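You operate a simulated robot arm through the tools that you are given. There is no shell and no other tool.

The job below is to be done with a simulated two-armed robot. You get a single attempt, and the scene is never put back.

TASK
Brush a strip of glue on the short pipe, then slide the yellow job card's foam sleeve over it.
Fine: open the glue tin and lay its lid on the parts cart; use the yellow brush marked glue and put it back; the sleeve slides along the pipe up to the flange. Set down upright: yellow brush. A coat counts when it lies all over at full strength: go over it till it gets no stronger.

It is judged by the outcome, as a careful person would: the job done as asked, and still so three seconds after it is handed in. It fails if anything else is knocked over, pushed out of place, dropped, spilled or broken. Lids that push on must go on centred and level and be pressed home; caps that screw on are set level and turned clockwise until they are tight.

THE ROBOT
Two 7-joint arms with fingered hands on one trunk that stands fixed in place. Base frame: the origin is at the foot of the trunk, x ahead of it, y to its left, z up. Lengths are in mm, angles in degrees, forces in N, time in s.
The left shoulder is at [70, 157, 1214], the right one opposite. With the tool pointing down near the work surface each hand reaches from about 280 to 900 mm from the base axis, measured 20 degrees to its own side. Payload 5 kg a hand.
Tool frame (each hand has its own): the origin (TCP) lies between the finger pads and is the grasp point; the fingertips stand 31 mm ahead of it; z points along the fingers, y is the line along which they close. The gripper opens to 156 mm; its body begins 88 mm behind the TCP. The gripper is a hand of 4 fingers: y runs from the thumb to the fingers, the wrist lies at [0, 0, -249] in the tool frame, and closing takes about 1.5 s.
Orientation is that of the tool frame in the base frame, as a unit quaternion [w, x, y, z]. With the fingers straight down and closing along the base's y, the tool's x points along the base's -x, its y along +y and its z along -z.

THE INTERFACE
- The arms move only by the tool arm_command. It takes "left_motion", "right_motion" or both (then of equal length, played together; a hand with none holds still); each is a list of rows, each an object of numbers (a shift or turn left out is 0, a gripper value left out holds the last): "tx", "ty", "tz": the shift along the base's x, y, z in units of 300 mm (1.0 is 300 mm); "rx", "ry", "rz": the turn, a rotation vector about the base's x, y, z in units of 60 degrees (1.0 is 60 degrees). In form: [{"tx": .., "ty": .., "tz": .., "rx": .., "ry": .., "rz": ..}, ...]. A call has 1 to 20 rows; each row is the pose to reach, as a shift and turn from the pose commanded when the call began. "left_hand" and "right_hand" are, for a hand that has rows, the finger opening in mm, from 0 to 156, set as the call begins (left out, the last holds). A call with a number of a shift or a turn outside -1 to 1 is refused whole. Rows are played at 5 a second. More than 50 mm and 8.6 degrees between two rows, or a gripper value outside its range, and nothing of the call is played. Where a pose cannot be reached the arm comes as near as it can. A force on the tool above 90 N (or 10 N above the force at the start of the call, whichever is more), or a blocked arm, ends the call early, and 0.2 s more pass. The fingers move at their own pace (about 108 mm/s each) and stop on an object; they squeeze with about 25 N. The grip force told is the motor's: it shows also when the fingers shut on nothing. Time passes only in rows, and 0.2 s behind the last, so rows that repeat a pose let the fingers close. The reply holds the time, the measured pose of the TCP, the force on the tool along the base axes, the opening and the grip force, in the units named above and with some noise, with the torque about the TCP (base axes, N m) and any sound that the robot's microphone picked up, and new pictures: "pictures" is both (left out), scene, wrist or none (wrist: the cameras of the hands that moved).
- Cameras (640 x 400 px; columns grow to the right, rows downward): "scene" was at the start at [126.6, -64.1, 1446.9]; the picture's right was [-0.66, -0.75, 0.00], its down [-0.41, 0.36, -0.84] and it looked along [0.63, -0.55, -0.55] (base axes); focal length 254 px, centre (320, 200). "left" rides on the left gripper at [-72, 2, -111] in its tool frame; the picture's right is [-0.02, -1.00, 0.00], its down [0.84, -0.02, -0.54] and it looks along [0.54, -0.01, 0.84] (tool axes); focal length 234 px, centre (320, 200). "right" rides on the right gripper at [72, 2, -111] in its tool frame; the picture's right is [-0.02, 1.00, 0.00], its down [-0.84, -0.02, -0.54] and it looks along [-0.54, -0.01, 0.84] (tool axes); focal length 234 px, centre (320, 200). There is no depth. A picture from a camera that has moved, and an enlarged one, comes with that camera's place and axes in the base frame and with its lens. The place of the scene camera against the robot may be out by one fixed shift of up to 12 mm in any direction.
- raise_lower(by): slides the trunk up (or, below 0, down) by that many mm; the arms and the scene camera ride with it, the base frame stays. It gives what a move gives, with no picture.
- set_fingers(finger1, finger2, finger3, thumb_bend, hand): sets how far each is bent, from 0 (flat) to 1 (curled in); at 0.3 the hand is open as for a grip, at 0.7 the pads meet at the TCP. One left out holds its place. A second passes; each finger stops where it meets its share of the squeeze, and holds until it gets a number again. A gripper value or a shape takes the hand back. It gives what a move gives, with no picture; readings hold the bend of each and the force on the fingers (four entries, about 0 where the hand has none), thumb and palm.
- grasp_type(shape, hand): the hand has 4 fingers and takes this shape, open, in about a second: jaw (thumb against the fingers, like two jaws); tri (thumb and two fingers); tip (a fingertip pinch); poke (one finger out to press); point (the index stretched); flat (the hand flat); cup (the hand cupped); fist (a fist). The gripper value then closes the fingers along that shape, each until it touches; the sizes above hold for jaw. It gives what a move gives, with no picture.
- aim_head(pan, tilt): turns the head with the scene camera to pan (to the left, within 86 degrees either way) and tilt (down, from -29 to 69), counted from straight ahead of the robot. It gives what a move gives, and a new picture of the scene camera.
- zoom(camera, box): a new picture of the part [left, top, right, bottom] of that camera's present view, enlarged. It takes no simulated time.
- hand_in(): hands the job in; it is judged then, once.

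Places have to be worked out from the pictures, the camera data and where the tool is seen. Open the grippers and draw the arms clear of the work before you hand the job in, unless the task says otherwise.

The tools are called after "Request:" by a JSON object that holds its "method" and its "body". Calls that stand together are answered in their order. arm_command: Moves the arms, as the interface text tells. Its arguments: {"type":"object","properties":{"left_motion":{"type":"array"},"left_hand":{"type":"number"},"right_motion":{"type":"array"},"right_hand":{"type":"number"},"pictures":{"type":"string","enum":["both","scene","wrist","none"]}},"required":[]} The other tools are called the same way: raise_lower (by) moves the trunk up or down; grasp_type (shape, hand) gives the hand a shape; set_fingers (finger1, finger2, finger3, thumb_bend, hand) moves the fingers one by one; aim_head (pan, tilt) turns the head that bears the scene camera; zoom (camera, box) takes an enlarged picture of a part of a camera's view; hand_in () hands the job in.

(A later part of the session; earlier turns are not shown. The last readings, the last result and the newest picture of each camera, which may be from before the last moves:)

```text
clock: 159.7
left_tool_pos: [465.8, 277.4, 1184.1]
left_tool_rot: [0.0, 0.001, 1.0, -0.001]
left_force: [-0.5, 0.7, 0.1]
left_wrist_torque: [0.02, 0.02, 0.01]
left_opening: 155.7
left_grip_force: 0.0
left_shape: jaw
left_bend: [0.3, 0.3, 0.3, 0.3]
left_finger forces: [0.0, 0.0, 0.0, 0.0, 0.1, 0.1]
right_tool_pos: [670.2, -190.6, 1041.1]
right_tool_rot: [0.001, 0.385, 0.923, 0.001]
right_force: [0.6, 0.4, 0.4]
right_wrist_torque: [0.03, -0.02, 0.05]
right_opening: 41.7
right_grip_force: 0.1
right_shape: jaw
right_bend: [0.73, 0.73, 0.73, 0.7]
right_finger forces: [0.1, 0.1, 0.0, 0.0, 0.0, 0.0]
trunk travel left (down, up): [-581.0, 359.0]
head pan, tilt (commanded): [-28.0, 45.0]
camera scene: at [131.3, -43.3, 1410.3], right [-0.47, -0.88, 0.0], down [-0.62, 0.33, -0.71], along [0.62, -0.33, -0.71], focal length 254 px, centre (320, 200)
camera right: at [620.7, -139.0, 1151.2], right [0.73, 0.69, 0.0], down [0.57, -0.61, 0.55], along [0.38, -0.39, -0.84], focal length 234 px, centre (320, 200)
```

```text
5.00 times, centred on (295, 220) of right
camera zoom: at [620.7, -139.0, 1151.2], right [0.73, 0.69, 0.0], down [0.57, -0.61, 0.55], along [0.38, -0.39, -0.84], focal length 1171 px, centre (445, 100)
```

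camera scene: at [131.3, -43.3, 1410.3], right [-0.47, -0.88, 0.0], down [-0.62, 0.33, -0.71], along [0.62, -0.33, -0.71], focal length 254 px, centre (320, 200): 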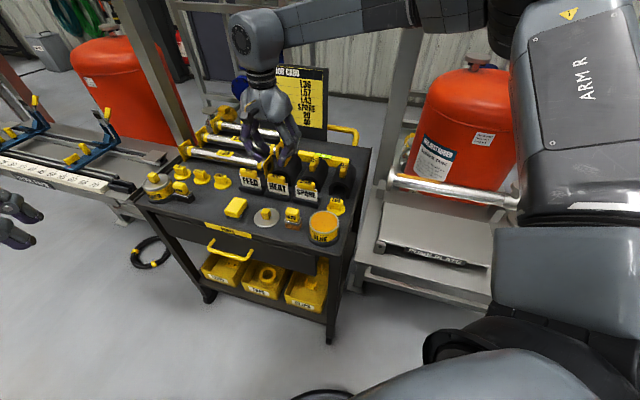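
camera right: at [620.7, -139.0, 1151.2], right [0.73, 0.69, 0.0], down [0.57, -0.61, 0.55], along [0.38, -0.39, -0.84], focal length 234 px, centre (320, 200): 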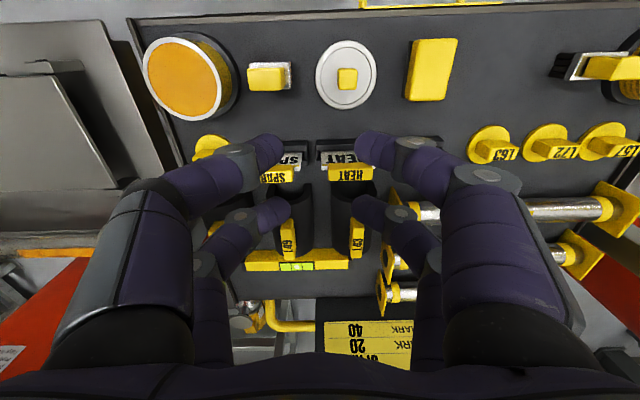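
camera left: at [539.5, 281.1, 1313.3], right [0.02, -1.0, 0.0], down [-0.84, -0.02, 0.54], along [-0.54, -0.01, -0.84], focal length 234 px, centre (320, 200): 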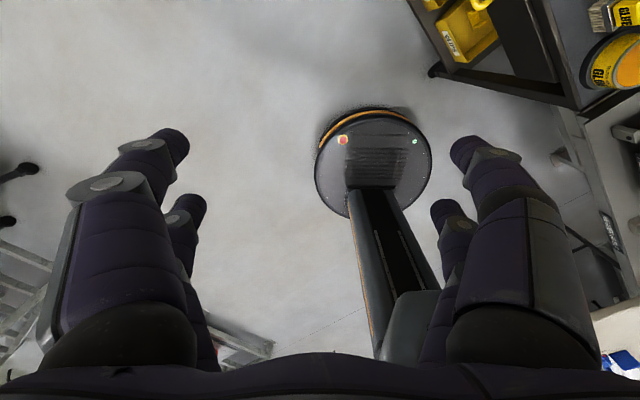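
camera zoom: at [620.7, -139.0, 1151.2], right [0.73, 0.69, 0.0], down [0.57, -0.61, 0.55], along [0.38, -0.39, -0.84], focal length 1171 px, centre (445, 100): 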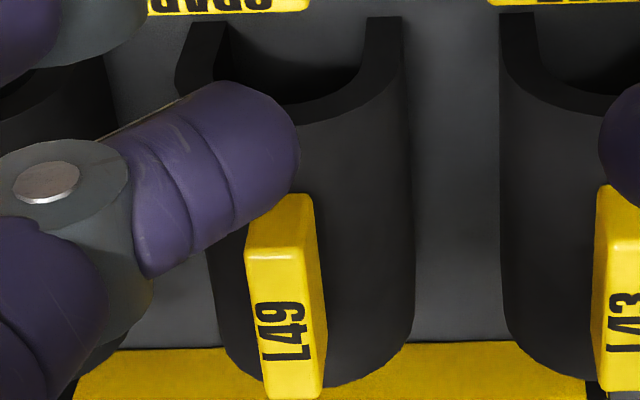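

L43 confirmed; its tab is about 62 × 17 mm, so both finger pairs fit along it. The tab lies far off, near [836,-280], so I lower the trunk 60 mm for reach before moving out.

Request:
{"method": "raise_lower", "body": {"by": -60}}

Request:
{"method": "arm_command", "body": {"right_motion": [{"tx": 0.05, "ty": -0.03, "tz": 0.0}, {"tx": 0.1, "ty": -0.06, "tz": 0.0}, {"tx": 0.16, "ty": -0.1, "tz": 0.0}, {"tx": 0.22, "ty": -0.14, "tz": 0.0}, {"tx": 0.28, "ty": -0.17, "tz": 0.0}, {"tx": 0.34, "ty": -0.2, "tz": 0.0}, {"tx": 0.4, "ty": -0.22, "tz": 0.0}, {"tx": 0.4, "ty": -0.22, "tz": 0.0}], "right_hand": 50, "pictures": "both"}}

```text
clock: 160.7
left_tool_pos: [466.8, 278.0, 1123.4]
left_tool_rot: [-0.001, 0.0, 1.0, 0.001]
left_force: [0.3, -0.8, -0.4]
left_wrist_torque: [0.0, 0.02, 0.01]
left_opening: 155.7
left_grip_force: 0.0
left_shape: jaw
left_bend: [0.3, 0.3, 0.3, 0.3]
left_finger forces: [0.1, 0.1, 0.0, 0.0, 0.0, 0.0]
right_tool_pos: [669.1, -191.1, 979.5]
right_tool_rot: [0.0, 0.386, 0.923, 0.001]
right_force: [0.9, 0.3, 1.5]
right_wrist_torque: [0.0, -0.01, 0.0]
right_opening: 41.4
right_grip_force: 0.1
right_shape: jaw
right_bend: [0.73, 0.73, 0.73, 0.7]
right_finger forces: [0.1, 0.0, 0.0, 0.0, 0.0, 0.0]
trunk travel left (down, up): [-521.0, 419.0]
head pan, tilt (commanded): [-28.0, 45.0]
```

```text
clock: 162.5
left_tool_pos: [466.0, 278.0, 1124.0]
left_tool_rot: [0.0, 0.0, 1.0, 0.0]
left_force: [0.4, -0.1, -0.2]
left_wrist_torque: [0.02, 0.02, -0.04]
left_opening: 155.8
left_grip_force: 0.0
left_shape: jaw
left_bend: [0.3, 0.3, 0.3, 0.3]
left_finger forces: [0.0, 0.0, 0.0, 0.0, 0.0, 0.0]
right_tool_pos: [762.2, -262.8, 981.8]
right_tool_rot: [0.002, 0.384, 0.923, 0.003]
right_force: [0.4, 0.4, -0.5]
right_wrist_torque: [-0.04, -0.01, -0.02]
right_opening: 49.6
right_grip_force: 0.0
right_shape: jaw
right_bend: [0.73, 0.73, 0.73, 0.7]
right_finger forces: [0.1, 0.1, 0.0, 0.1, 0.1, 0.0]
right hand out of reach, approached as far as the arm can: row 6, 7, 8
trunk travel left (down, up): [-521.0, 419.0]
head pan, tilt (commanded): [-28.0, 45.0]
camera scene: at [131.3, -43.2, 1350.3], right [-0.47, -0.88, 0.0], down [-0.62, 0.33, -0.71], along [0.62, -0.33, -0.71], focal length 254 px, centre (320, 200)
camera right: at [713.4, -211.4, 1092.6], right [0.73, 0.69, 0.01], down [0.57, -0.61, 0.55], along [0.38, -0.39, -0.84], focal length 234 px, centre (320, 200)
```

scene: 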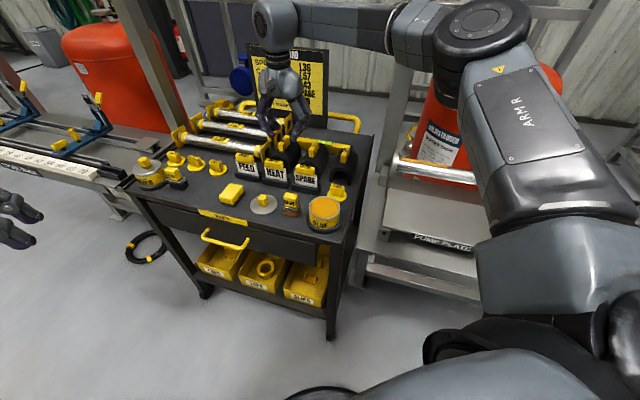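
right: 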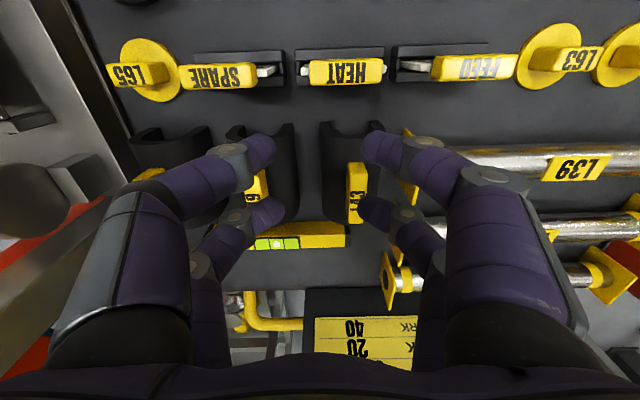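

At yaw -45° the wrist reaches its limit short of the tab. The jaw is symmetric, so I'll try the opposite yaw (+135°). I back off, rise a little, and turn the hand in stages.

Request:
{"method": "arm_command", "body": {"right_motion": [{"tx": -0.05, "ty": 0.02, "tz": 0.05}, {"tx": -0.1, "ty": 0.04, "tz": 0.1}, {"tx": -0.15, "ty": 0.06, "tz": 0.15, "rz": 0.1}, {"tx": -0.2, "ty": 0.08, "tz": 0.15, "rz": 0.2}, {"tx": -0.25, "ty": 0.1, "tz": 0.15, "rz": 0.3}, {"tx": -0.3, "ty": 0.1, "tz": 0.15, "rz": 0.4}, {"tx": -0.35, "ty": 0.1, "tz": 0.15, "rz": 0.5}, {"tx": -0.4, "ty": 0.1, "tz": 0.15, "rz": 0.62}, {"tx": -0.4, "ty": 0.1, "tz": 0.15, "rz": 0.75}], "pictures": "none"}}

Request:
{"method": "arm_command", "body": {"right_motion": [{"rz": 0.12}, {"rz": 0.24}, {"rz": 0.36}, {"rz": 0.48}, {"rz": 0.6}, {"rz": 0.72}, {"rz": 0.84}, {"rz": 0.96}, {"rz": 1.0}], "pictures": "none"}}

Request:
{"method": "arm_command", "body": {"right_motion": [{"rz": 0.12}, {"rz": 0.24}, {"rz": 0.36}, {"rz": 0.48}, {"rz": 0.6}, {"rz": 0.72}, {"rz": 0.84}, {"rz": 0.96}, {"rz": 1.0}], "pictures": "both"}}

```text
clock: 164.5
left_tool_pos: [467.4, 277.7, 1124.4]
left_tool_rot: [0.0, -0.001, 1.0, 0.0]
left_force: [0.0, -0.4, -0.5]
left_wrist_torque: [0.01, 0.0, -0.04]
left_opening: 155.8
left_grip_force: 0.0
left_shape: jaw
left_bend: [0.3, 0.3, 0.3, 0.3]
left_finger forces: [0.0, 0.0, 0.0, 0.0, 0.1, 0.0]
right_tool_pos: [642.3, -232.5, 1026.1]
right_tool_rot: [0.0, 0.002, 1.0, 0.002]
right_force: [0.0, -0.2, -0.1]
right_wrist_torque: [0.0, 0.02, -0.06]
right_opening: 49.4
right_grip_force: 0.1
right_shape: jaw
right_bend: [0.73, 0.73, 0.73, 0.7]
right_finger forces: [0.0, 0.1, 0.0, 0.0, 0.0, 0.0]
trunk travel left (down, up): [-521.0, 419.0]
head pan, tilt (commanded): [-28.0, 45.0]
```

```text
clock: 166.5
left_tool_pos: [465.7, 278.4, 1124.4]
left_tool_rot: [0.0, 0.0, 1.0, 0.0]
left_force: [0.0, -0.8, -0.6]
left_wrist_torque: [0.01, 0.01, 0.02]
left_opening: 156.0
left_grip_force: 0.1
left_shape: jaw
left_bend: [0.3, 0.3, 0.3, 0.3]
left_finger forces: [0.0, 0.0, 0.1, 0.0, 0.0, 0.0]
right_tool_pos: [642.6, -232.9, 1025.0]
right_tool_rot: [-0.001, -0.499, 0.867, 0.002]
right_force: [0.0, 0.4, 0.7]
right_wrist_torque: [0.01, 0.01, 0.01]
right_opening: 49.6
right_grip_force: 0.1
right_shape: jaw
right_bend: [0.73, 0.73, 0.73, 0.7]
right_finger forces: [0.0, 0.0, 0.1, 0.0, 0.1, 0.0]
trunk travel left (down, up): [-521.0, 419.0]
head pan, tilt (commanded): [-28.0, 45.0]
```

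```text
clock: 168.5
left_tool_pos: [466.9, 277.7, 1123.5]
left_tool_rot: [0.0, 0.001, 1.0, 0.0]
left_force: [0.8, -0.8, 0.1]
left_wrist_torque: [0.0, 0.02, 0.0]
left_opening: 156.0
left_grip_force: 0.1
left_shape: jaw
left_bend: [0.3, 0.3, 0.3, 0.3]
left_finger forces: [0.0, 0.0, 0.1, 0.0, 0.1, 0.0]
right_tool_pos: [643.7, -233.9, 1023.0]
right_tool_rot: [0.001, 0.865, -0.502, 0.0]
right_force: [1.5, 0.1, 1.0]
right_wrist_torque: [0.01, -0.02, -0.03]
right_opening: 49.5
right_grip_force: 0.1
right_shape: jaw
right_bend: [0.73, 0.73, 0.73, 0.7]
right_finger forces: [0.0, 0.0, 0.1, 0.0, 0.1, 0.0]
trunk travel left (down, up): [-521.0, 419.0]
head pan, tilt (commanded): [-28.0, 45.0]
camera scene: at [131.4, -43.4, 1350.3], right [-0.47, -0.88, 0.0], down [-0.62, 0.33, -0.71], along [0.62, -0.33, -0.71], focal length 254 px, centre (320, 200)
camera right: at [679.2, -296.3, 1135.7], right [-0.88, -0.48, 0.0], down [-0.4, 0.74, 0.55], along [-0.26, 0.48, -0.84], focal length 234 px, centre (320, 200)
```

scene: 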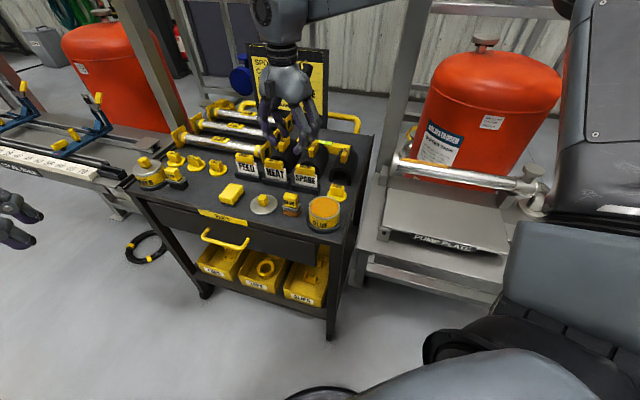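
right: 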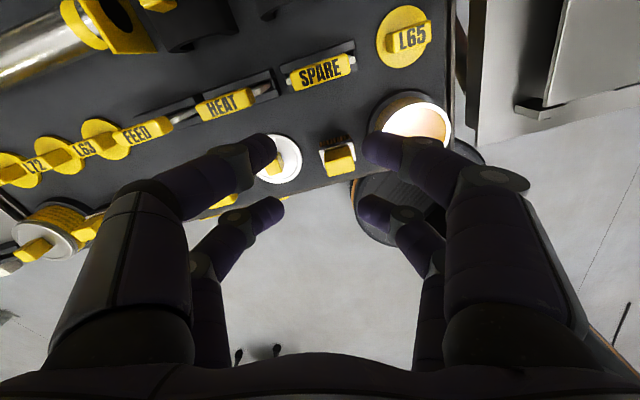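

Yaw 120° works fine here. I'll turn the last 15° and move out over the L43 tab to test the reach.

Request:
{"method": "arm_command", "body": {"right_motion": [{"tx": 0.06, "ty": -0.01, "rz": 0.06}, {"tx": 0.13, "ty": -0.03, "rz": 0.12}, {"tx": 0.2, "ty": -0.05, "rz": 0.19}, {"tx": 0.27, "ty": -0.07, "rz": 0.255}, {"tx": 0.34, "ty": -0.09, "rz": 0.255}, {"tx": 0.41, "ty": -0.11, "rz": 0.255}, {"tx": 0.48, "ty": -0.12, "rz": 0.255}, {"tx": 0.54, "ty": -0.13, "rz": 0.255}, {"tx": 0.54, "ty": -0.13, "rz": 0.255}], "pictures": "both"}}

```text
clock: 170.5
left_tool_pos: [467.1, 276.1, 1125.0]
left_tool_rot: [0.0, -0.001, 1.0, 0.0]
left_force: [-0.4, 0.3, 0.2]
left_wrist_torque: [-0.03, -0.03, 0.02]
left_opening: 155.7
left_grip_force: 0.1
left_shape: jaw
left_bend: [0.3, 0.3, 0.3, 0.3]
left_finger forces: [0.0, 0.1, 0.0, 0.0, 0.1, 0.1]
right_tool_pos: [766.6, -284.1, 1020.3]
right_tool_rot: [0.0, 0.924, -0.383, -0.001]
right_force: [-0.3, 0.2, 0.8]
right_wrist_torque: [0.04, -0.01, 0.01]
right_opening: 49.8
right_grip_force: 0.0
right_shape: jaw
right_bend: [0.73, 0.73, 0.73, 0.7]
right_finger forces: [0.0, 0.0, 0.0, 0.0, 0.0, 0.0]
right hand out of reach, approached as far as the arm can: row 6, 7, 8, 9
trunk travel left (down, up): [-521.0, 419.0]
head pan, tilt (commanded): [-28.0, 45.0]
camera scene: at [131.1, -43.3, 1350.3], right [-0.47, -0.88, 0.0], down [-0.62, 0.33, -0.71], along [0.62, -0.33, -0.71], focal length 254 px, centre (320, 200)
camera right: at [817.1, -336.3, 1131.6], right [-0.72, -0.69, 0.0], down [-0.58, 0.61, 0.54], along [-0.38, 0.39, -0.84], focal length 234 px, centre (320, 200)
```

scene: 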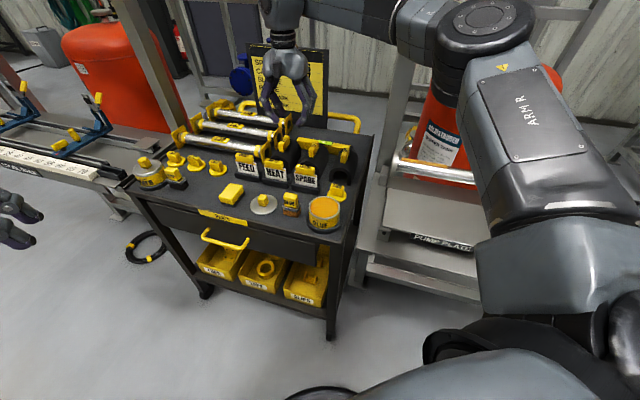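
right: 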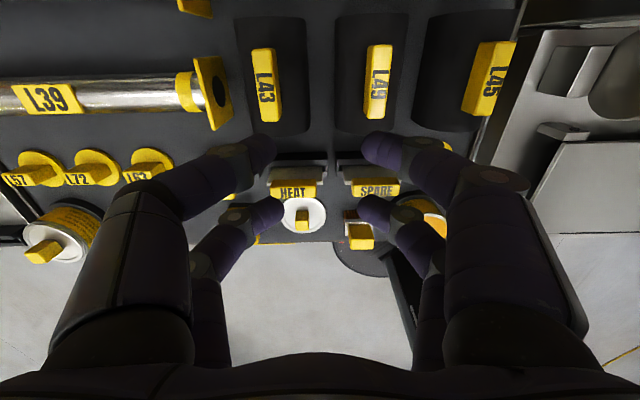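

Still short. The arm probably reaches further when the shoulder is well above the wrist. I'll back off a little, raise the trunk 150 mm, and lower the hand with the arm to compensate.

Request:
{"method": "arm_command", "body": {"right_motion": [{"tx": -0.08, "ty": 0.01}, {"tx": -0.16, "ty": 0.03}, {"tx": -0.24, "ty": 0.05}, {"tx": -0.24, "ty": 0.05}], "pictures": "none"}}

Request:
{"method": "raise_lower", "body": {"by": 150}}

Request:
{"method": "arm_command", "body": {"right_motion": [{"tz": -0.12}, {"tz": -0.24}, {"tz": -0.36}, {"tz": -0.48}, {"tz": -0.58}, {"tz": -0.65}, {"tz": -0.65}], "pictures": "both"}}

```text
clock: 171.5
left_tool_pos: [467.6, 277.8, 1125.2]
left_tool_rot: [0.001, 0.0, 1.0, -0.001]
left_force: [0.7, -0.1, 0.1]
left_wrist_torque: [-0.02, 0.01, 0.02]
left_opening: 155.8
left_grip_force: 0.1
left_shape: jaw
left_bend: [0.3, 0.3, 0.3, 0.3]
left_finger forces: [0.1, 0.0, 0.0, 0.0, 0.0, 0.1]
right_tool_pos: [692.6, -271.1, 1021.4]
right_tool_rot: [0.001, 0.924, -0.383, -0.001]
right_force: [-0.9, -0.3, -0.5]
right_wrist_torque: [-0.03, 0.02, 0.0]
right_opening: 49.7
right_grip_force: 0.0
right_shape: jaw
right_bend: [0.73, 0.73, 0.73, 0.7]
right_finger forces: [0.0, 0.1, 0.0, 0.0, 0.0, 0.1]
trunk travel left (down, up): [-521.0, 419.0]
head pan, tilt (commanded): [-28.0, 45.0]
```

```text
clock: 173.3
left_tool_pos: [467.0, 278.0, 1274.2]
left_tool_rot: [0.0, 0.0, 1.0, 0.0]
left_force: [1.0, 0.1, -0.2]
left_wrist_torque: [0.0, 0.01, 0.0]
left_opening: 156.2
left_grip_force: 0.0
left_shape: jaw
left_bend: [0.3, 0.3, 0.3, 0.3]
left_finger forces: [0.0, 0.0, 0.0, 0.0, 0.0, 0.0]
right_tool_pos: [692.2, -269.8, 1171.4]
right_tool_rot: [0.002, 0.924, -0.383, -0.001]
right_force: [-0.7, -0.4, -0.8]
right_wrist_torque: [-0.02, -0.02, -0.01]
right_opening: 50.0
right_grip_force: 0.0
right_shape: jaw
right_bend: [0.73, 0.73, 0.73, 0.7]
right_finger forces: [0.0, 0.0, 0.0, 0.0, 0.0, 0.1]
trunk travel left (down, up): [-671.0, 269.0]
head pan, tilt (commanded): [-28.0, 45.0]
```

```text
clock: 174.9
left_tool_pos: [466.1, 278.4, 1274.8]
left_tool_rot: [0.0, 0.0, 1.0, 0.0]
left_force: [-0.3, 0.2, 0.0]
left_wrist_torque: [-0.01, -0.03, 0.0]
left_opening: 155.8
left_grip_force: 0.0
left_shape: jaw
left_bend: [0.3, 0.3, 0.3, 0.3]
left_finger forces: [0.0, 0.0, 0.0, 0.0, 0.0, 0.1]
right_tool_pos: [691.4, -270.6, 975.3]
right_tool_rot: [0.001, 0.924, -0.382, 0.0]
right_force: [-0.2, 0.5, -0.5]
right_wrist_torque: [0.05, 0.0, -0.01]
right_opening: 49.6
right_grip_force: 0.0
right_shape: jaw
right_bend: [0.73, 0.73, 0.73, 0.7]
right_finger forces: [0.1, 0.0, 0.0, 0.1, 0.0, 0.1]
trunk travel left (down, up): [-671.0, 269.0]
head pan, tilt (commanded): [-28.0, 45.0]
camera scene: at [131.0, -43.2, 1500.3], right [-0.47, -0.88, 0.0], down [-0.62, 0.33, -0.71], along [0.62, -0.33, -0.71], focal length 254 px, centre (320, 200)
camera right: at [742.1, -321.9, 1086.4], right [-0.72, -0.69, 0.0], down [-0.58, 0.61, 0.54], along [-0.38, 0.39, -0.84], focal length 234 px, centre (320, 200)
```

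scene: 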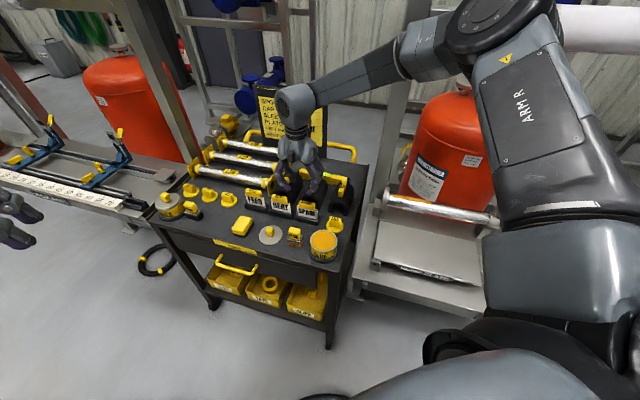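
right: 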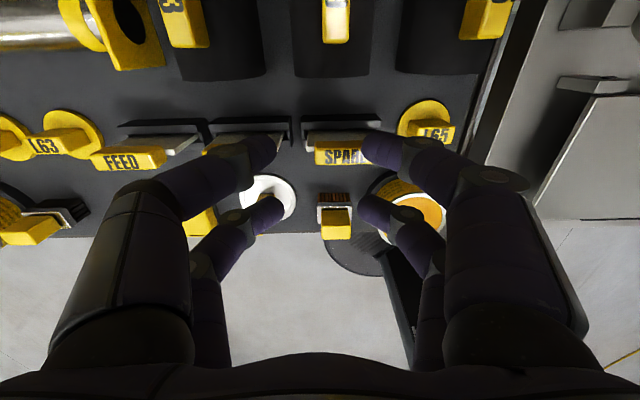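

Next I extend outward toward the tab at this height.

Request:
{"method": "arm_command", "body": {"right_motion": [{"tx": 0.07, "ty": 0.0}, {"tx": 0.14, "ty": -0.005}, {"tx": 0.21, "ty": -0.01}, {"tx": 0.28, "ty": -0.015}, {"tx": 0.35, "ty": -0.02}, {"tx": 0.42, "ty": -0.03}, {"tx": 0.48, "ty": -0.033}, {"tx": 0.48, "ty": -0.033}], "pictures": "both"}}

```text
clock: 176.7
left_tool_pos: [466.5, 278.3, 1274.0]
left_tool_rot: [-0.001, -0.001, 1.0, 0.0]
left_force: [0.3, 0.3, -0.4]
left_wrist_torque: [-0.01, -0.01, 0.04]
left_opening: 156.2
left_grip_force: 0.1
left_shape: jaw
left_bend: [0.3, 0.3, 0.3, 0.3]
left_finger forces: [0.1, 0.0, 0.0, 0.0, 0.0, 0.0]
right_tool_pos: [749.3, -302.2, 1003.5]
right_tool_rot: [0.001, 0.924, -0.383, 0.0]
right_force: [0.2, -0.1, -0.5]
right_wrist_torque: [-0.02, 0.0, -0.01]
right_opening: 49.6
right_grip_force: 0.1
right_shape: jaw
right_bend: [0.73, 0.73, 0.73, 0.7]
right_finger forces: [0.0, 0.1, 0.1, 0.0, 0.0, 0.0]
right hand out of reach, approached as far as the arm can: row 2, 3, 4, 5, 6, 7, 8
trunk travel left (down, up): [-671.0, 269.0]
head pan, tilt (commanded): [-28.0, 45.0]
camera scene: at [131.3, -43.4, 1500.3], right [-0.47, -0.88, 0.0], down [-0.62, 0.33, -0.71], along [0.62, -0.33, -0.71], focal length 254 px, centre (320, 200)
camera right: at [800.2, -354.4, 1114.5], right [-0.72, -0.69, 0.0], down [-0.58, 0.61, 0.54], along [-0.38, 0.39, -0.84], focal length 234 px, centre (320, 200)
```

scene: 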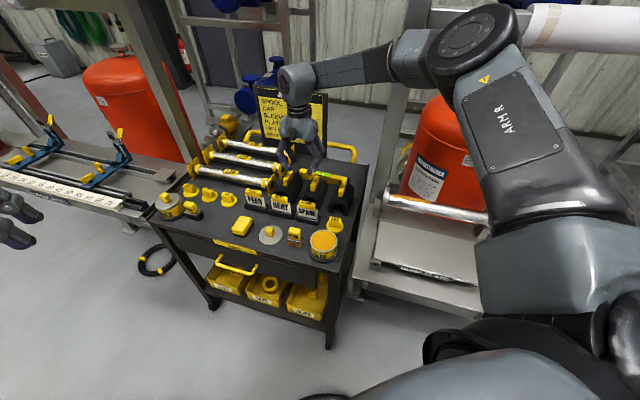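
right: 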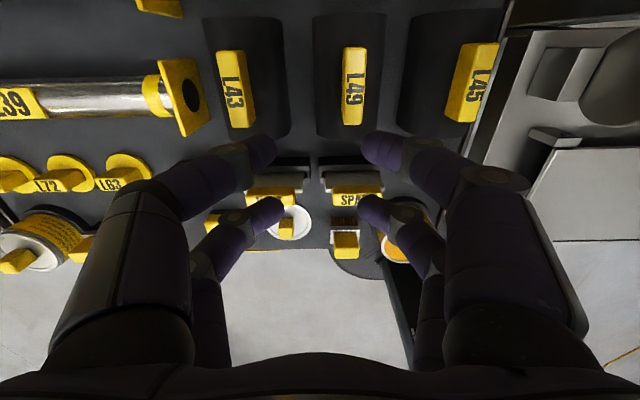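

Raising the trunk made reach worse; a lower shoulder suits better, and a tilt of the wrist back toward me will gain the rest. I'll retract, rise, turn to yaw 45°, then lower the trunk 200 mm.

Request:
{"method": "arm_command", "body": {"right_motion": [{"tx": -0.06, "ty": 0.02, "tz": 0.06}, {"tx": -0.12, "ty": 0.04, "tz": 0.14, "rz": -0.1}, {"tx": -0.18, "ty": 0.05, "tz": 0.22, "rz": -0.2}, {"tx": -0.24, "ty": 0.05, "tz": 0.3, "rz": -0.32}, {"tx": -0.3, "ty": 0.05, "tz": 0.38, "rz": -0.44}, {"tx": -0.35, "ty": 0.05, "tz": 0.46, "rz": -0.56}, {"tx": -0.4, "ty": 0.05, "tz": 0.54, "rz": -0.66}, {"tx": -0.45, "ty": 0.05, "tz": 0.6, "rz": -0.75}, {"tx": -0.45, "ty": 0.05, "tz": 0.6, "rz": -0.75}], "pictures": "none"}}

Request:
{"method": "arm_command", "body": {"right_motion": [{"rz": -0.1}, {"rz": -0.2}, {"rz": -0.3}, {"rz": -0.4}, {"rz": -0.5}, {"rz": -0.6}, {"rz": -0.7}, {"rz": -0.75}, {"rz": -0.75}], "pictures": "none"}}

```text
clock: 178.7
left_tool_pos: [467.2, 277.3, 1273.9]
left_tool_rot: [0.0, 0.0, 1.0, 0.0]
left_force: [-0.4, -0.2, 0.0]
left_wrist_torque: [-0.02, -0.01, 0.0]
left_opening: 156.0
left_grip_force: 0.0
left_shape: jaw
left_bend: [0.3, 0.3, 0.3, 0.3]
left_finger forces: [0.0, 0.0, 0.0, 0.1, 0.0, 0.0]
right_tool_pos: [619.3, -282.4, 1183.8]
right_tool_rot: [-0.003, -0.706, 0.708, 0.003]
right_force: [0.2, 0.2, -1.0]
right_wrist_torque: [-0.02, 0.0, -0.01]
right_opening: 50.1
right_grip_force: 0.1
right_shape: jaw
right_bend: [0.73, 0.73, 0.73, 0.7]
right_finger forces: [0.0, 0.0, 0.0, 0.1, 0.1, 0.1]
trunk travel left (down, up): [-671.0, 269.0]
head pan, tilt (commanded): [-28.0, 45.0]
```

```text
clock: 180.7
left_tool_pos: [466.8, 278.0, 1274.7]
left_tool_rot: [0.0, 0.0, 1.0, 0.0]
left_force: [0.7, 1.0, -1.0]
left_wrist_torque: [0.0, 0.01, 0.01]
left_opening: 155.9
left_grip_force: 0.1
left_shape: jaw
left_bend: [0.3, 0.3, 0.3, 0.3]
left_finger forces: [0.0, 0.1, 0.0, 0.0, 0.0, 0.0]
right_tool_pos: [616.6, -282.7, 1186.2]
right_tool_rot: [0.0, -0.382, 0.924, 0.002]
right_force: [0.9, 0.6, 0.3]
right_wrist_torque: [0.01, 0.02, -0.02]
right_opening: 49.8
right_grip_force: 0.0
right_shape: jaw
right_bend: [0.73, 0.73, 0.73, 0.7]
right_finger forces: [0.1, 0.0, 0.0, 0.0, 0.0, 0.0]
trunk travel left (down, up): [-671.0, 269.0]
head pan, tilt (commanded): [-28.0, 45.0]
```

Request:
{"method": "raise_lower", "body": {"by": -200}}

Request:
{"method": "arm_command", "body": {"right_motion": [{"tx": 0.05, "ty": -0.02, "rx": 0.04, "ry": -0.04}, {"tx": 0.1, "ty": -0.04, "rx": 0.08, "ry": -0.08}, {"tx": 0.16, "ty": -0.06, "rx": 0.12, "ry": -0.12}, {"tx": 0.22, "ty": -0.08, "rx": 0.16, "ry": -0.16}, {"tx": 0.28, "ty": -0.09, "rx": 0.2, "ry": -0.2}, {"tx": 0.34, "ty": -0.1, "rx": 0.24, "ry": -0.24}, {"tx": 0.4, "ty": -0.1, "rx": 0.27, "ry": -0.27}, {"tx": 0.46, "ty": -0.1, "rx": 0.295, "ry": -0.295}, {"tx": 0.46, "ty": -0.1, "rx": 0.295, "ry": -0.295}], "right_hand": 90, "pictures": "both"}}

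```text
clock: 182.8
left_tool_pos: [465.7, 277.7, 1073.6]
left_tool_rot: [0.0, 0.0, 1.0, 0.0]
left_force: [0.0, -0.6, -0.5]
left_wrist_torque: [0.01, 0.03, -0.01]
left_opening: 155.9
left_grip_force: 0.0
left_shape: jaw
left_bend: [0.3, 0.3, 0.3, 0.3]
left_finger forces: [0.1, 0.0, 0.1, 0.0, 0.0, 0.1]
right_tool_pos: [616.9, -282.5, 985.5]
right_tool_rot: [-0.001, -0.383, 0.924, 0.001]
right_force: [-0.7, 0.3, -0.7]
right_wrist_torque: [-0.02, 0.01, 0.03]
right_opening: 49.9
right_grip_force: 0.0
right_shape: jaw
right_bend: [0.73, 0.73, 0.73, 0.7]
right_finger forces: [0.0, 0.0, 0.0, 0.0, 0.0, 0.0]
trunk travel left (down, up): [-471.0, 469.0]
head pan, tilt (commanded): [-28.0, 45.0]
```

```text
clock: 184.8
left_tool_pos: [466.7, 278.0, 1074.8]
left_tool_rot: [-0.001, 0.0, 1.0, 0.0]
left_force: [1.3, -0.3, -0.2]
left_wrist_torque: [0.0, 0.05, 0.0]
left_opening: 155.7
left_grip_force: 0.1
left_shape: jaw
left_bend: [0.3, 0.3, 0.3, 0.3]
left_finger forces: [0.0, 0.0, 0.0, 0.1, 0.0, 0.0]
right_tool_pos: [754.8, -311.9, 987.1]
right_tool_rot: [0.2, -0.374, 0.902, 0.085]
right_force: [0.3, 0.2, 0.3]
right_wrist_torque: [0.01, -0.04, 0.0]
right_opening: 89.5
right_grip_force: 0.0
right_shape: jaw
right_bend: [0.72, 0.72, 0.72, 0.7]
right_finger forces: [0.0, 0.1, 0.1, 0.0, 0.1, 0.0]
trunk travel left (down, up): [-471.0, 469.0]
head pan, tilt (commanded): [-28.0, 45.0]
camera scene: at [130.9, -43.3, 1300.3], right [-0.47, -0.88, 0.0], down [-0.62, 0.33, -0.71], along [0.62, -0.33, -0.71], focal length 254 px, centre (320, 200)
camera right: at [675.2, -392.0, 1056.1], right [-0.69, 0.72, 0.01], down [0.39, 0.36, 0.85], along [0.61, 0.59, -0.53], focal length 234 px, centre (320, 200)
```

scene: 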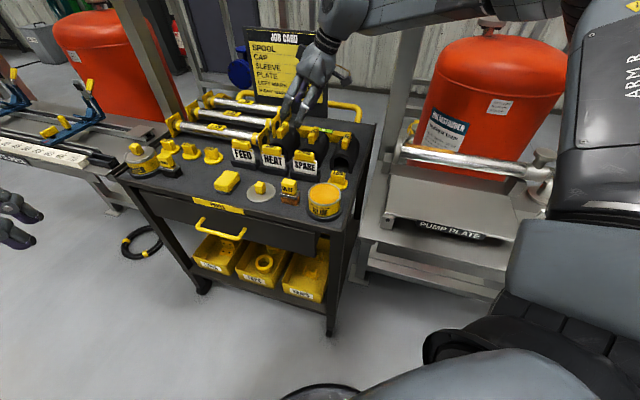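
right: 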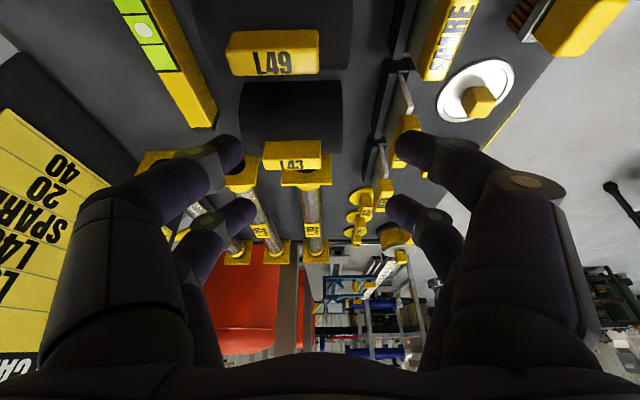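

This works: with yaw 45°, 25° of tilt and the lower trunk the arm reaches easily. The view (upside down) shows the L43 tab ahead. I'll zoom to place it.

Request:
{"method": "zoom", "body": {"camera": "right", "box": [220, 60, 380, 200]}}

Request:
{"method": "zoom", "body": {"camera": "scene", "box": [240, 20, 370, 200]}}

```text
2.86 times, centred on (300, 130) of right
camera zoom: at [675.2, -392.0, 1056.1], right [-0.69, 0.72, 0.01], down [0.39, 0.36, 0.85], along [0.61, 0.59, -0.53], focal length 669 px, centre (377, 400)
```

zoom: 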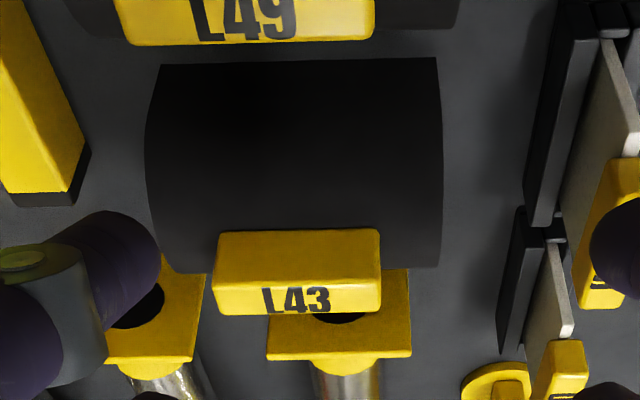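

```text
2.22 times, centred on (305, 110) of scene
camera zoom: at [130.9, -43.3, 1300.3], right [-0.47, -0.88, 0.0], down [-0.62, 0.33, -0.71], along [0.62, -0.33, -0.71], focal length 566 px, centre (353, 400)
```

zoom: 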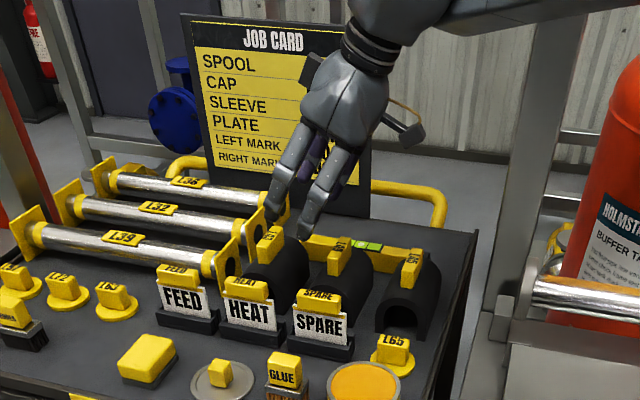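

I put the tab's centre at about [837,-277], its top near z 886 and the sleeve top near 860. I'll move so the far finger pair will close on the tab's ends, first staying 40 mm high.

Request:
{"method": "arm_command", "body": {"right_motion": [{"tx": 0.05, "ty": 0.01, "tz": -0.03}, {"tx": 0.1, "ty": 0.02, "tz": -0.07}, {"tx": 0.15, "ty": 0.035, "tz": -0.11}, {"tx": 0.207, "ty": 0.048, "tz": -0.15}, {"tx": 0.207, "ty": 0.048, "tz": -0.19}, {"tx": 0.207, "ty": 0.048, "tz": -0.19}], "right_hand": 94, "pictures": "both"}}

Request:
{"method": "zoom", "body": {"camera": "right", "box": [210, 70, 430, 230]}}

Request:
{"method": "zoom", "body": {"camera": "scene", "box": [230, 60, 360, 200]}}

```text
clock: 186.2
left_tool_pos: [466.1, 278.6, 1074.2]
left_tool_rot: [-0.001, -0.001, 1.0, 0.0]
left_force: [-0.5, 0.0, 0.3]
left_wrist_torque: [0.03, 0.03, 0.04]
left_opening: 156.0
left_grip_force: 0.1
left_shape: jaw
left_bend: [0.3, 0.3, 0.3, 0.3]
left_finger forces: [0.0, 0.0, 0.0, 0.0, 0.1, 0.1]
right_tool_pos: [816.9, -296.9, 929.2]
right_tool_rot: [0.199, -0.374, 0.902, 0.085]
right_force: [0.2, -0.3, 0.4]
right_wrist_torque: [0.01, 0.02, -0.01]
right_opening: 93.6
right_grip_force: 0.0
right_shape: jaw
right_bend: [0.32, 0.32, 0.32, 0.7]
right_finger forces: [0.0, 0.0, 0.1, 0.0, 0.0, 0.0]
trunk travel left (down, up): [-471.0, 469.0]
head pan, tilt (commanded): [-28.0, 45.0]
camera scene: at [131.5, -43.1, 1300.3], right [-0.47, -0.88, 0.0], down [-0.62, 0.33, -0.71], along [0.62, -0.33, -0.71], focal length 254 px, centre (320, 200)
camera right: at [737.4, -375.4, 998.7], right [-0.69, 0.72, 0.01], down [0.39, 0.36, 0.85], along [0.61, 0.59, -0.53], focal length 234 px, centre (320, 200)
```

scene: 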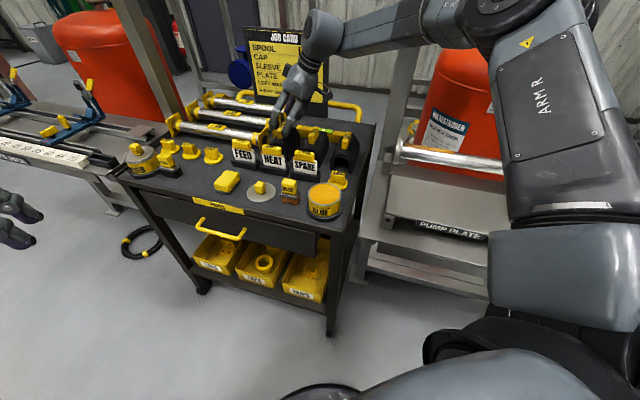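
right: 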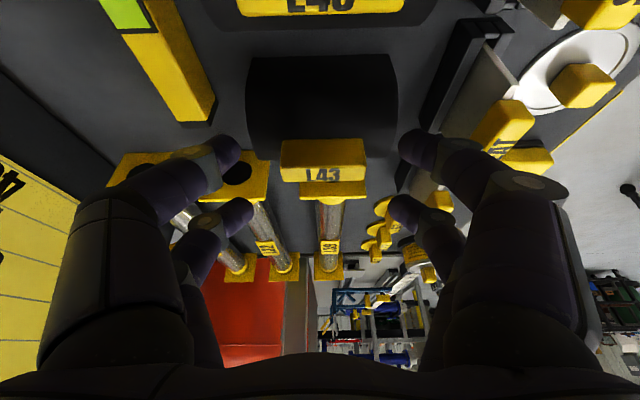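

```text
2.50 times, centred on (320, 150) of right
camera zoom: at [737.4, -375.4, 998.7], right [-0.69, 0.72, 0.01], down [0.39, 0.36, 0.85], along [0.61, 0.59, -0.53], focal length 585 px, centre (320, 325)
```

zoom: 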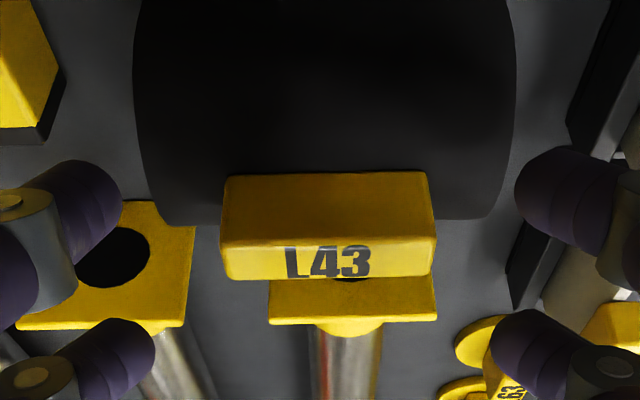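

```text
2.86 times, centred on (295, 130) of scene
camera zoom: at [131.5, -43.1, 1300.3], right [-0.47, -0.88, 0.0], down [-0.62, 0.33, -0.71], along [0.62, -0.33, -0.71], focal length 727 px, centre (391, 400)
```

zoom: 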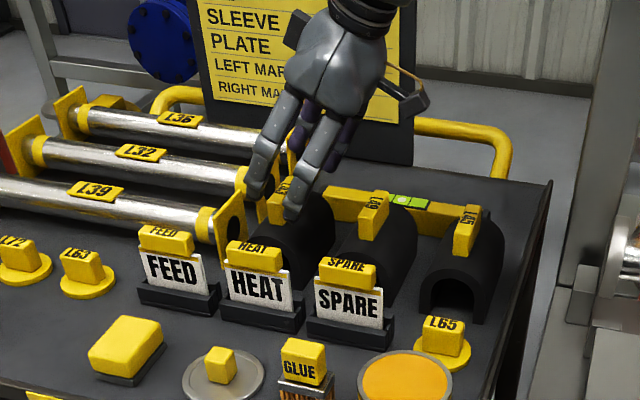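

The tab sits centred between the fingers. I'll descend to z ≈ 892 (fingertips about 10 mm above the sleeve body) and check.

Request:
{"method": "arm_command", "body": {"right_motion": [{"tx": -0.004, "ty": 0.004, "tz": -0.03}, {"tx": -0.004, "ty": 0.004, "tz": -0.06}, {"tx": -0.004, "ty": 0.004, "tz": -0.09}, {"tx": -0.004, "ty": 0.004, "tz": -0.12}, {"tx": -0.004, "ty": 0.004, "tz": -0.12}], "pictures": "wrist"}}

Request:
{"method": "zoom", "body": {"camera": "right", "box": [210, 70, 430, 230]}}

Request:
{"method": "zoom", "body": {"camera": "scene", "box": [250, 80, 330, 180]}}

```text
clock: 187.4
left_tool_pos: [465.5, 278.1, 1073.9]
left_tool_rot: [0.0, 0.001, 1.0, 0.0]
left_force: [0.2, -0.7, -0.4]
left_wrist_torque: [-0.02, -0.01, 0.04]
left_opening: 156.0
left_grip_force: 0.2
left_shape: jaw
left_bend: [0.3, 0.3, 0.3, 0.3]
left_finger forces: [0.0, 0.0, 0.0, 0.0, 0.1, 0.1]
right_tool_pos: [817.4, -296.7, 893.4]
right_tool_rot: [0.2, -0.374, 0.902, 0.085]
right_force: [-0.7, -0.7, 0.2]
right_wrist_torque: [0.02, 0.02, 0.03]
right_opening: 93.5
right_grip_force: 0.1
right_shape: jaw
right_bend: [0.32, 0.32, 0.32, 0.7]
right_finger forces: [0.0, 0.0, 0.0, 0.0, 0.1, 0.1]
trunk travel left (down, up): [-471.0, 469.0]
head pan, tilt (commanded): [-28.0, 45.0]
camera right: at [736.2, -375.3, 962.8], right [-0.69, 0.72, 0.01], down [0.39, 0.36, 0.85], along [0.61, 0.59, -0.53], focal length 234 px, centre (320, 200)
```

right: 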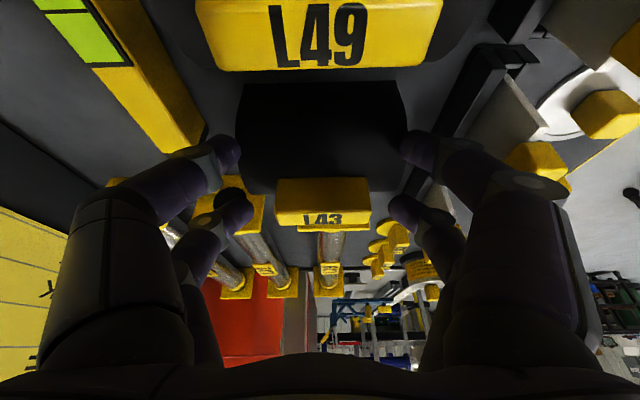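

```text
2.50 times, centred on (320, 150) of right
camera zoom: at [736.2, -375.3, 962.8], right [-0.69, 0.72, 0.01], down [0.39, 0.36, 0.85], along [0.61, 0.59, -0.53], focal length 585 px, centre (320, 325)
```

zoom: 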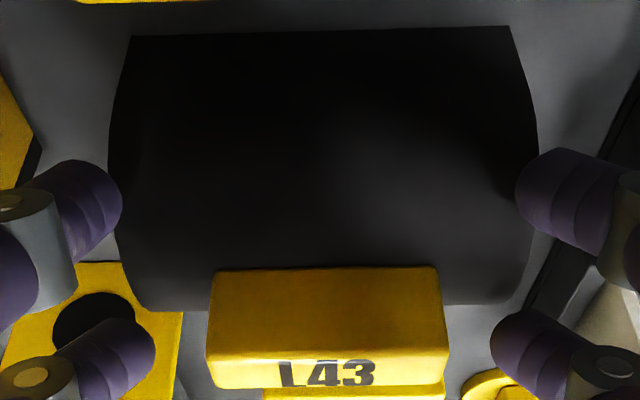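

```text
4.00 times, centred on (290, 130) of scene
camera zoom: at [131.2, -43.4, 1300.3], right [-0.47, -0.88, 0.0], down [-0.62, 0.33, -0.71], along [0.62, -0.33, -0.71], focal length 1018 px, centre (440, 480)
```

zoom: 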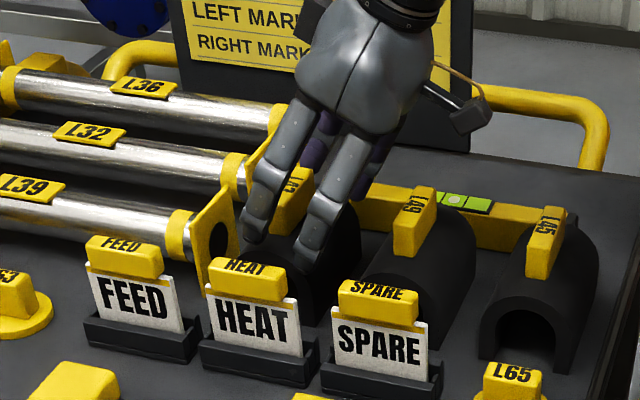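

The far finger pair straddles the tab's ends. I'll lower 4 mm more and close.

Request:
{"method": "arm_command", "body": {"right_motion": [{"tz": -0.007}, {"tz": -0.013}, {"tz": -0.013}], "pictures": "none"}}

Request:
{"method": "arm_command", "body": {"right_motion": [{"tz": 0.0}, {"tz": 0.0}, {"tz": 0.0}, {"tz": 0.0}, {"tz": 0.0}, {"tz": 0.0}], "right_hand": 45, "pictures": "wrist"}}

Request:
{"method": "zoom", "body": {"camera": "right", "box": [210, 70, 430, 230]}}

Request:
{"method": "zoom", "body": {"camera": "scene", "box": [250, 80, 330, 180]}}

```text
clock: 188.2
left_tool_pos: [466.4, 278.7, 1075.2]
left_tool_rot: [0.0, 0.0, 1.0, -0.001]
left_force: [0.0, -0.5, 0.2]
left_wrist_torque: [-0.01, 0.03, 0.03]
left_opening: 155.7
left_grip_force: 0.2
left_shape: jaw
left_bend: [0.3, 0.3, 0.3, 0.3]
left_finger forces: [0.0, 0.1, 0.0, 0.0, 0.0, 0.0]
right_tool_pos: [816.3, -298.2, 889.3]
right_tool_rot: [0.199, -0.374, 0.902, 0.085]
right_force: [-0.6, 0.6, 2.6]
right_wrist_torque: [0.0, 0.1, 0.03]
right_opening: 93.8
right_grip_force: 0.1
right_shape: jaw
right_bend: [0.32, 0.32, 0.32, 0.7]
right_finger forces: [2.1, 0.0, 0.1, 0.0, 0.7, 0.0]
trunk travel left (down, up): [-471.0, 469.0]
head pan, tilt (commanded): [-28.0, 45.0]
```

```text
clock: 189.6
left_tool_pos: [466.6, 277.3, 1074.3]
left_tool_rot: [-0.001, 0.0, 1.0, 0.0]
left_force: [-0.1, 0.1, 0.0]
left_wrist_torque: [0.01, -0.04, 0.0]
left_opening: 155.7
left_grip_force: 0.1
left_shape: jaw
left_bend: [0.3, 0.3, 0.3, 0.3]
left_finger forces: [0.0, 0.0, 0.0, 0.0, 0.0, 0.0]
right_tool_pos: [814.8, -297.3, 889.7]
right_tool_rot: [0.2, -0.374, 0.902, 0.085]
right_force: [-0.5, -0.3, 3.7]
right_wrist_torque: [-0.05, 0.17, -0.02]
right_opening: 72.9
right_grip_force: 25.3
right_shape: jaw
right_bend: [0.72, 0.73, 0.73, 0.7]
right_finger forces: [22.9, 23.6, 24.9, 0.0, 20.3, 0.0]
trunk travel left (down, up): [-471.0, 469.0]
head pan, tilt (commanded): [-28.0, 45.0]
camera right: at [735.8, -375.9, 959.3], right [-0.69, 0.72, 0.01], down [0.39, 0.36, 0.85], along [0.61, 0.59, -0.53], focal length 234 px, centre (320, 200)
```

right: 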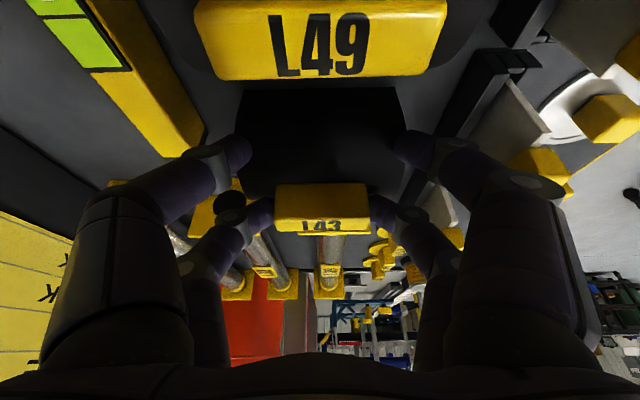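

```text
2.50 times, centred on (320, 150) of right
camera zoom: at [735.8, -375.9, 959.3], right [-0.69, 0.72, 0.01], down [0.39, 0.36, 0.85], along [0.61, 0.59, -0.53], focal length 585 px, centre (320, 325)
```

zoom: 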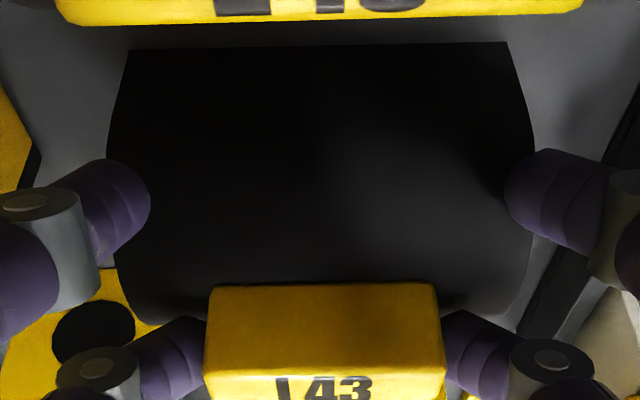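

```text
4.00 times, centred on (290, 130) of scene
camera zoom: at [130.8, -43.3, 1300.3], right [-0.47, -0.88, 0.0], down [-0.62, 0.33, -0.71], along [0.62, -0.33, -0.71], focal length 1018 px, centre (440, 480)
```

zoom: 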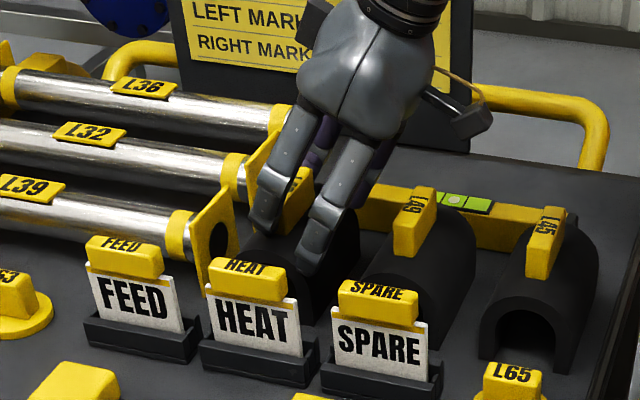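

The far pair holds the tab's ends, but the near pair is pressing on the foam. I'll reopen, rise 6 mm, and close to a target just under the tab's length so the near pair stays clear.

Request:
{"method": "arm_command", "body": {"right_motion": [{"tz": 0.0}, {"tz": 0.0}, {"tz": 0.0}, {"tz": 0.01}, {"tz": 0.022}, {"tz": 0.022}], "right_hand": 94, "pictures": "none"}}

Request:
{"method": "arm_command", "body": {"right_motion": [{"tz": 0.0}, {"tz": 0.0}, {"tz": 0.0}, {"tz": 0.0}, {"tz": 0.0}], "right_hand": 54, "pictures": "wrist"}}

Request:
{"method": "zoom", "body": {"camera": "right", "box": [210, 70, 430, 230]}}

Request:
{"method": "zoom", "body": {"camera": "scene", "box": [250, 80, 330, 180]}}

```text
clock: 191.0
left_tool_pos: [466.5, 276.7, 1074.5]
left_tool_rot: [0.0, 0.0, 1.0, 0.0]
left_force: [-0.1, 0.1, -1.0]
left_wrist_torque: [-0.01, 0.0, 0.01]
left_opening: 156.0
left_grip_force: 0.0
left_shape: jaw
left_bend: [0.3, 0.3, 0.3, 0.3]
left_finger forces: [0.0, 0.0, 0.0, 0.0, 0.0, 0.0]
right_tool_pos: [815.3, -297.0, 897.0]
right_tool_rot: [0.2, -0.374, 0.902, 0.084]
right_force: [0.1, -1.2, 0.4]
right_wrist_torque: [0.01, 0.02, 0.01]
right_opening: 93.8
right_grip_force: 0.0
right_shape: jaw
right_bend: [0.32, 0.32, 0.32, 0.7]
right_finger forces: [0.0, 0.1, 0.1, 0.1, 0.0, 0.0]
trunk travel left (down, up): [-471.0, 469.0]
head pan, tilt (commanded): [-28.0, 45.0]
```

```text
clock: 192.2
left_tool_pos: [467.2, 277.5, 1073.8]
left_tool_rot: [0.0, 0.0, 1.0, 0.0]
left_force: [-0.2, 0.7, -0.1]
left_wrist_torque: [-0.01, 0.01, -0.01]
left_opening: 155.7
left_grip_force: 0.0
left_shape: jaw
left_bend: [0.3, 0.3, 0.3, 0.3]
left_finger forces: [0.1, 0.0, 0.0, 0.0, 0.0, 0.1]
right_tool_pos: [815.2, -299.1, 895.3]
right_tool_rot: [0.2, -0.374, 0.902, 0.085]
right_force: [-0.1, -1.2, -0.2]
right_wrist_torque: [0.03, -0.05, -0.05]
right_opening: 55.6
right_grip_force: 0.1
right_shape: jaw
right_bend: [0.73, 0.73, 0.73, 0.7]
right_finger forces: [0.0, 1.3, 1.6, 0.0, 0.0, 0.0]
trunk travel left (down, up): [-471.0, 469.0]
head pan, tilt (commanded): [-28.0, 45.0]
camera right: at [735.7, -376.5, 966.1], right [-0.69, 0.72, 0.01], down [0.39, 0.36, 0.85], along [0.61, 0.59, -0.53], focal length 234 px, centre (320, 200)
```

right: 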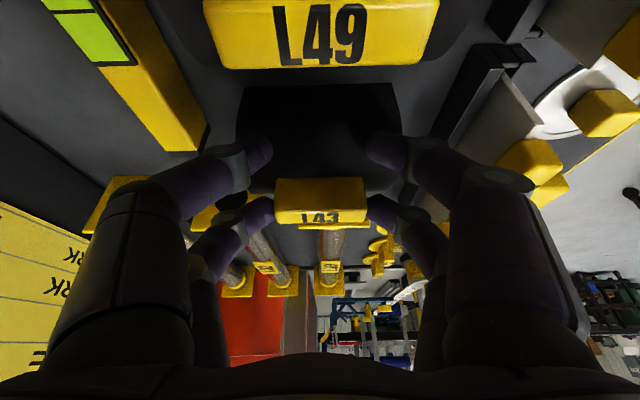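

```text
2.50 times, centred on (320, 150) of right
camera zoom: at [735.7, -376.5, 966.1], right [-0.69, 0.72, 0.01], down [0.39, 0.36, 0.85], along [0.61, 0.59, -0.53], focal length 585 px, centre (320, 325)
```

zoom: 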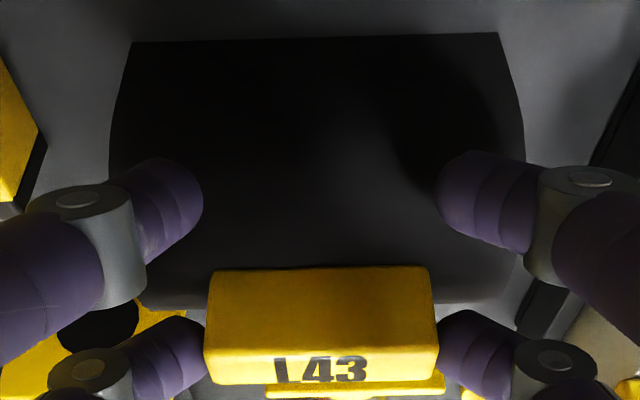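

```text
4.00 times, centred on (290, 130) of scene
camera zoom: at [131.3, -43.4, 1300.3], right [-0.47, -0.88, 0.0], down [-0.62, 0.33, -0.71], along [0.62, -0.33, -0.71], focal length 1018 px, centre (440, 480)
```

zoom: 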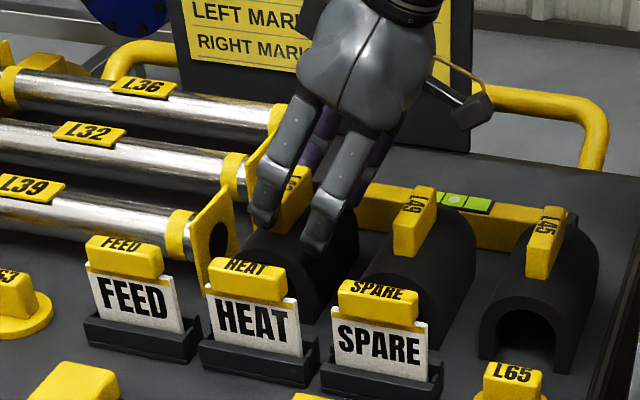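

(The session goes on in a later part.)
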